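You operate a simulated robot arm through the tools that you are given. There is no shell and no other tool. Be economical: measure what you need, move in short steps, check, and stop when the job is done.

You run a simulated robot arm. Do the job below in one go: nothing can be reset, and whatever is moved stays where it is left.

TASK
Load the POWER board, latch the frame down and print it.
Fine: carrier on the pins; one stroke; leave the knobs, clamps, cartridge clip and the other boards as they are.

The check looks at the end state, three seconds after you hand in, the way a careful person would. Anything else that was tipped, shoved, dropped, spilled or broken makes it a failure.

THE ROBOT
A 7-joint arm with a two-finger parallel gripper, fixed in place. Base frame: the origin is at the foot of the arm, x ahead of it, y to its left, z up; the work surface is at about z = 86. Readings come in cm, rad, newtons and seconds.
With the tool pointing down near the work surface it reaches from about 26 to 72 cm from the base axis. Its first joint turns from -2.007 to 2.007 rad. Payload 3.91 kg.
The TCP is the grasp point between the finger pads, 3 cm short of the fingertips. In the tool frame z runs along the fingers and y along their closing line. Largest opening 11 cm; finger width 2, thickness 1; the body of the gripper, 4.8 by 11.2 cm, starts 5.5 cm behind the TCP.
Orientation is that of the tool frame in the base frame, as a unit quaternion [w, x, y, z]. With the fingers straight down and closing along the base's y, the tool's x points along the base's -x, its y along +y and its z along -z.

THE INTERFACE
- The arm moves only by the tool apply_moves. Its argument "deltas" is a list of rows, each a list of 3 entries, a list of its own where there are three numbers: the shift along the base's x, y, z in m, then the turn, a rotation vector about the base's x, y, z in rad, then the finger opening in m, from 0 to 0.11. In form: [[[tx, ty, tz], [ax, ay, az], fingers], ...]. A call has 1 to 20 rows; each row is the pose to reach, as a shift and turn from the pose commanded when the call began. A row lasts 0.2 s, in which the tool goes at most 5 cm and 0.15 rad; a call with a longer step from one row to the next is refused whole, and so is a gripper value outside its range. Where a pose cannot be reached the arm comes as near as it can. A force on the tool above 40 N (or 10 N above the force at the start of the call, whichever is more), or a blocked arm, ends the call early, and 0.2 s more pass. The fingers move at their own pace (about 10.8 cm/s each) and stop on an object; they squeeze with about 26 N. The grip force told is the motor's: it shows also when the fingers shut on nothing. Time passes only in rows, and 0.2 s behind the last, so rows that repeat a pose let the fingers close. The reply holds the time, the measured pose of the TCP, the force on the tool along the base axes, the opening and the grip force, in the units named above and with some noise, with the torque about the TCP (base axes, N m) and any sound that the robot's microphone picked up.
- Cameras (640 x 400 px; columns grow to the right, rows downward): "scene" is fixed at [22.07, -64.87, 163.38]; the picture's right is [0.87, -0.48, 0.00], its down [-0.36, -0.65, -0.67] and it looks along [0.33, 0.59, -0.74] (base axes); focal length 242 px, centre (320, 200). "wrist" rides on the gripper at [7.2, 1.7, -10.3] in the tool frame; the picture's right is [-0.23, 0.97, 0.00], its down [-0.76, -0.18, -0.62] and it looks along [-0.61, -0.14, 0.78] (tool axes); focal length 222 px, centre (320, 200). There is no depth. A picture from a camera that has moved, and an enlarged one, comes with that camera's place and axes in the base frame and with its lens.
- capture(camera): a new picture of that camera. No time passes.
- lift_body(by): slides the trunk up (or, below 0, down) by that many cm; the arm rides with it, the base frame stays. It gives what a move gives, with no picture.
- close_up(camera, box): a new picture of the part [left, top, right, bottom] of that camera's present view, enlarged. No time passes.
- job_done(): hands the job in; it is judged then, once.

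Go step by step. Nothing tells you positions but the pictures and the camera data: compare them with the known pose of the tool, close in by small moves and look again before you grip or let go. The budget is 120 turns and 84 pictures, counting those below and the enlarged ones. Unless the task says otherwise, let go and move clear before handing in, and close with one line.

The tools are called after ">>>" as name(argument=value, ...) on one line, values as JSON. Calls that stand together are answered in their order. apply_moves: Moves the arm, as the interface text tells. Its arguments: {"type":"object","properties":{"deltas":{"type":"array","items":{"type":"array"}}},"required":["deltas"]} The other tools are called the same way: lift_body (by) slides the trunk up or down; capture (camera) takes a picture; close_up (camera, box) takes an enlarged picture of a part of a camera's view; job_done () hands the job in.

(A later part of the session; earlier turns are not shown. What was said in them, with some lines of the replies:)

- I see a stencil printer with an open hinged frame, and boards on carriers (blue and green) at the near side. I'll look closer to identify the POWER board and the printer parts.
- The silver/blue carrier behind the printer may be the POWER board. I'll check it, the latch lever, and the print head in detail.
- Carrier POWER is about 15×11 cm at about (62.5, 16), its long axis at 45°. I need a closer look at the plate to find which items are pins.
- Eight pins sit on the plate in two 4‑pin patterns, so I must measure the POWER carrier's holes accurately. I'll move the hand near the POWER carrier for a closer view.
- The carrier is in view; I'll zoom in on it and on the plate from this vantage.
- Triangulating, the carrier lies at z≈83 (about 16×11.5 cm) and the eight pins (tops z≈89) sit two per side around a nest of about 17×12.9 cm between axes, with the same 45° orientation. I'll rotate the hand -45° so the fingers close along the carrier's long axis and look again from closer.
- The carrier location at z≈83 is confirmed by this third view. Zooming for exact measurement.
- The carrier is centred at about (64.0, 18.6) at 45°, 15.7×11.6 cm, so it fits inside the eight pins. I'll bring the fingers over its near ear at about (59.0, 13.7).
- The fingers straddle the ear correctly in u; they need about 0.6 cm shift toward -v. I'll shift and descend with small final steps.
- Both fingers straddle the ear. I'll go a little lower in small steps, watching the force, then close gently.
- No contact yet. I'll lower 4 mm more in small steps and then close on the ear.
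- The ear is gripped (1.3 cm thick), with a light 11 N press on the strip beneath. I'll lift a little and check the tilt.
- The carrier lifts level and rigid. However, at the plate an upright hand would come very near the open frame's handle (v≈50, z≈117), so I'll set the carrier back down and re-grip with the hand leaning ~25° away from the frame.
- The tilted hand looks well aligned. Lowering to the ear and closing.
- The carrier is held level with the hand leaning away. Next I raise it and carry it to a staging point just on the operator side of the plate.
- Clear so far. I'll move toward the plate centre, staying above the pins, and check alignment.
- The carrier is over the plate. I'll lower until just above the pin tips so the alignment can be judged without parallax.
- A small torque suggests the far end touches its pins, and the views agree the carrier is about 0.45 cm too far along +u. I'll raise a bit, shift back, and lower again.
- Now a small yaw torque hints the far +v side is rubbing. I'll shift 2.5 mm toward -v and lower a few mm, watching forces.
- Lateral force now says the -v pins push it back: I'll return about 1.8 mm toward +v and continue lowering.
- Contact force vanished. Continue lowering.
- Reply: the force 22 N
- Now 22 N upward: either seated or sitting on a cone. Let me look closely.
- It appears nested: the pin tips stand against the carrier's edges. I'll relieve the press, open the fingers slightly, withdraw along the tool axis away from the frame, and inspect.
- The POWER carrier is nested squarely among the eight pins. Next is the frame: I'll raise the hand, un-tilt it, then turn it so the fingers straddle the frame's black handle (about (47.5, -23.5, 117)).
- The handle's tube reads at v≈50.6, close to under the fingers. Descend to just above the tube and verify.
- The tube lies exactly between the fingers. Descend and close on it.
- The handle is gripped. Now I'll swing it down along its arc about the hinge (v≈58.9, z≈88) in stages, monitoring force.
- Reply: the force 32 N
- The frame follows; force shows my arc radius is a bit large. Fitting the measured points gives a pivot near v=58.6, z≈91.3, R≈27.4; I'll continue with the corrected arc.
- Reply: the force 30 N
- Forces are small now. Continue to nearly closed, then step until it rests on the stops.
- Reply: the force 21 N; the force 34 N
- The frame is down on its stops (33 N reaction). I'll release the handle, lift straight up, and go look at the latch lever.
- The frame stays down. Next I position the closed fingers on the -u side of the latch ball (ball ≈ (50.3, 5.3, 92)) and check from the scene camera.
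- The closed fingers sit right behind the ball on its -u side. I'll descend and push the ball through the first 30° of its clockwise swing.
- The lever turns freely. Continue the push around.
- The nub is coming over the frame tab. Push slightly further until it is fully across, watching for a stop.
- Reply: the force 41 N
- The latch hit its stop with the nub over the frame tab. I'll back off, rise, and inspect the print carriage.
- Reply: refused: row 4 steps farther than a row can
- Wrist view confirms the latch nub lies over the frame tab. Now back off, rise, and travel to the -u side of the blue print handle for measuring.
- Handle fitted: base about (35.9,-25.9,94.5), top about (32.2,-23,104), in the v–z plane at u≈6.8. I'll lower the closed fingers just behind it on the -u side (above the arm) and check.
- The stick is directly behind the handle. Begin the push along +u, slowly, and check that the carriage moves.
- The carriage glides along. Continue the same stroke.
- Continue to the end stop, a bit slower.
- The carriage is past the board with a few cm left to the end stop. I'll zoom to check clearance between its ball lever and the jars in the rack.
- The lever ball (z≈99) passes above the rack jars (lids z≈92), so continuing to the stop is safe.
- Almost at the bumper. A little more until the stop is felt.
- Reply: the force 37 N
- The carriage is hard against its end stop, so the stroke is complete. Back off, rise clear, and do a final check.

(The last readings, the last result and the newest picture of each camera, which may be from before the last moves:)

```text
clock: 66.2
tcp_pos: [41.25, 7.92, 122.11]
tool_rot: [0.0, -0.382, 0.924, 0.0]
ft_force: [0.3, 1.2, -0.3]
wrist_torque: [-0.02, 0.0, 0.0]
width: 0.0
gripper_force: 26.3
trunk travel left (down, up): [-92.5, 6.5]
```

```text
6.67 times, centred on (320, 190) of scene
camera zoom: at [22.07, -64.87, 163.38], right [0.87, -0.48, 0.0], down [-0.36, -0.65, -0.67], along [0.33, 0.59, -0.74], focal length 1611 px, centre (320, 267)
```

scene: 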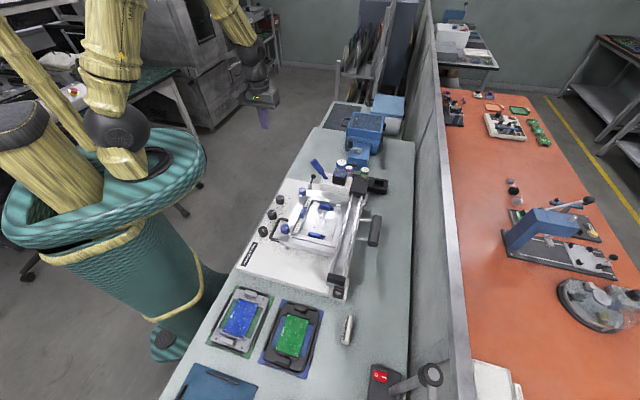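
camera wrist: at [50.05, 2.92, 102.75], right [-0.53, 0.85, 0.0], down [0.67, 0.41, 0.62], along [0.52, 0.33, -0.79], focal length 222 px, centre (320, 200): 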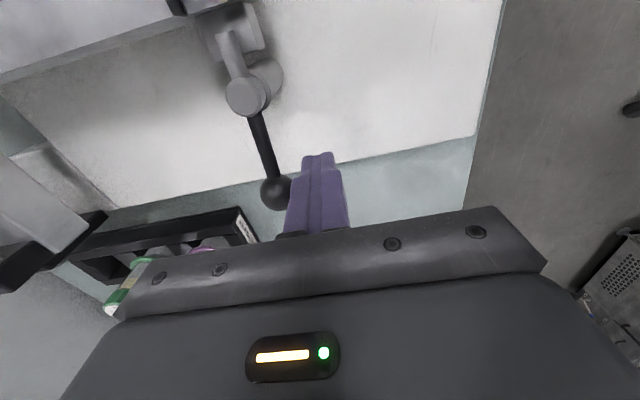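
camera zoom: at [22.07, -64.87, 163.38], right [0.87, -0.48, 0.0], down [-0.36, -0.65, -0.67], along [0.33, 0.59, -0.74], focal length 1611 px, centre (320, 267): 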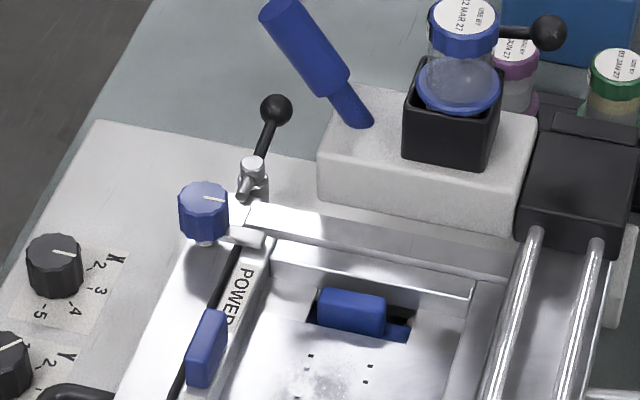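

The final views show the frame down and latched, the carriage at the far stop after one stroke, the carrier's ears showing through the stencil, and the knobs, clamps, clip and other boards not touched. The hand is clear, so I'm handing in.

>>> job_done()

```text
The job is handed in.
```

The POWER carrier is seated on the pins, the frame is down and latched, and one full print stroke has been made, with everything else left as it was.
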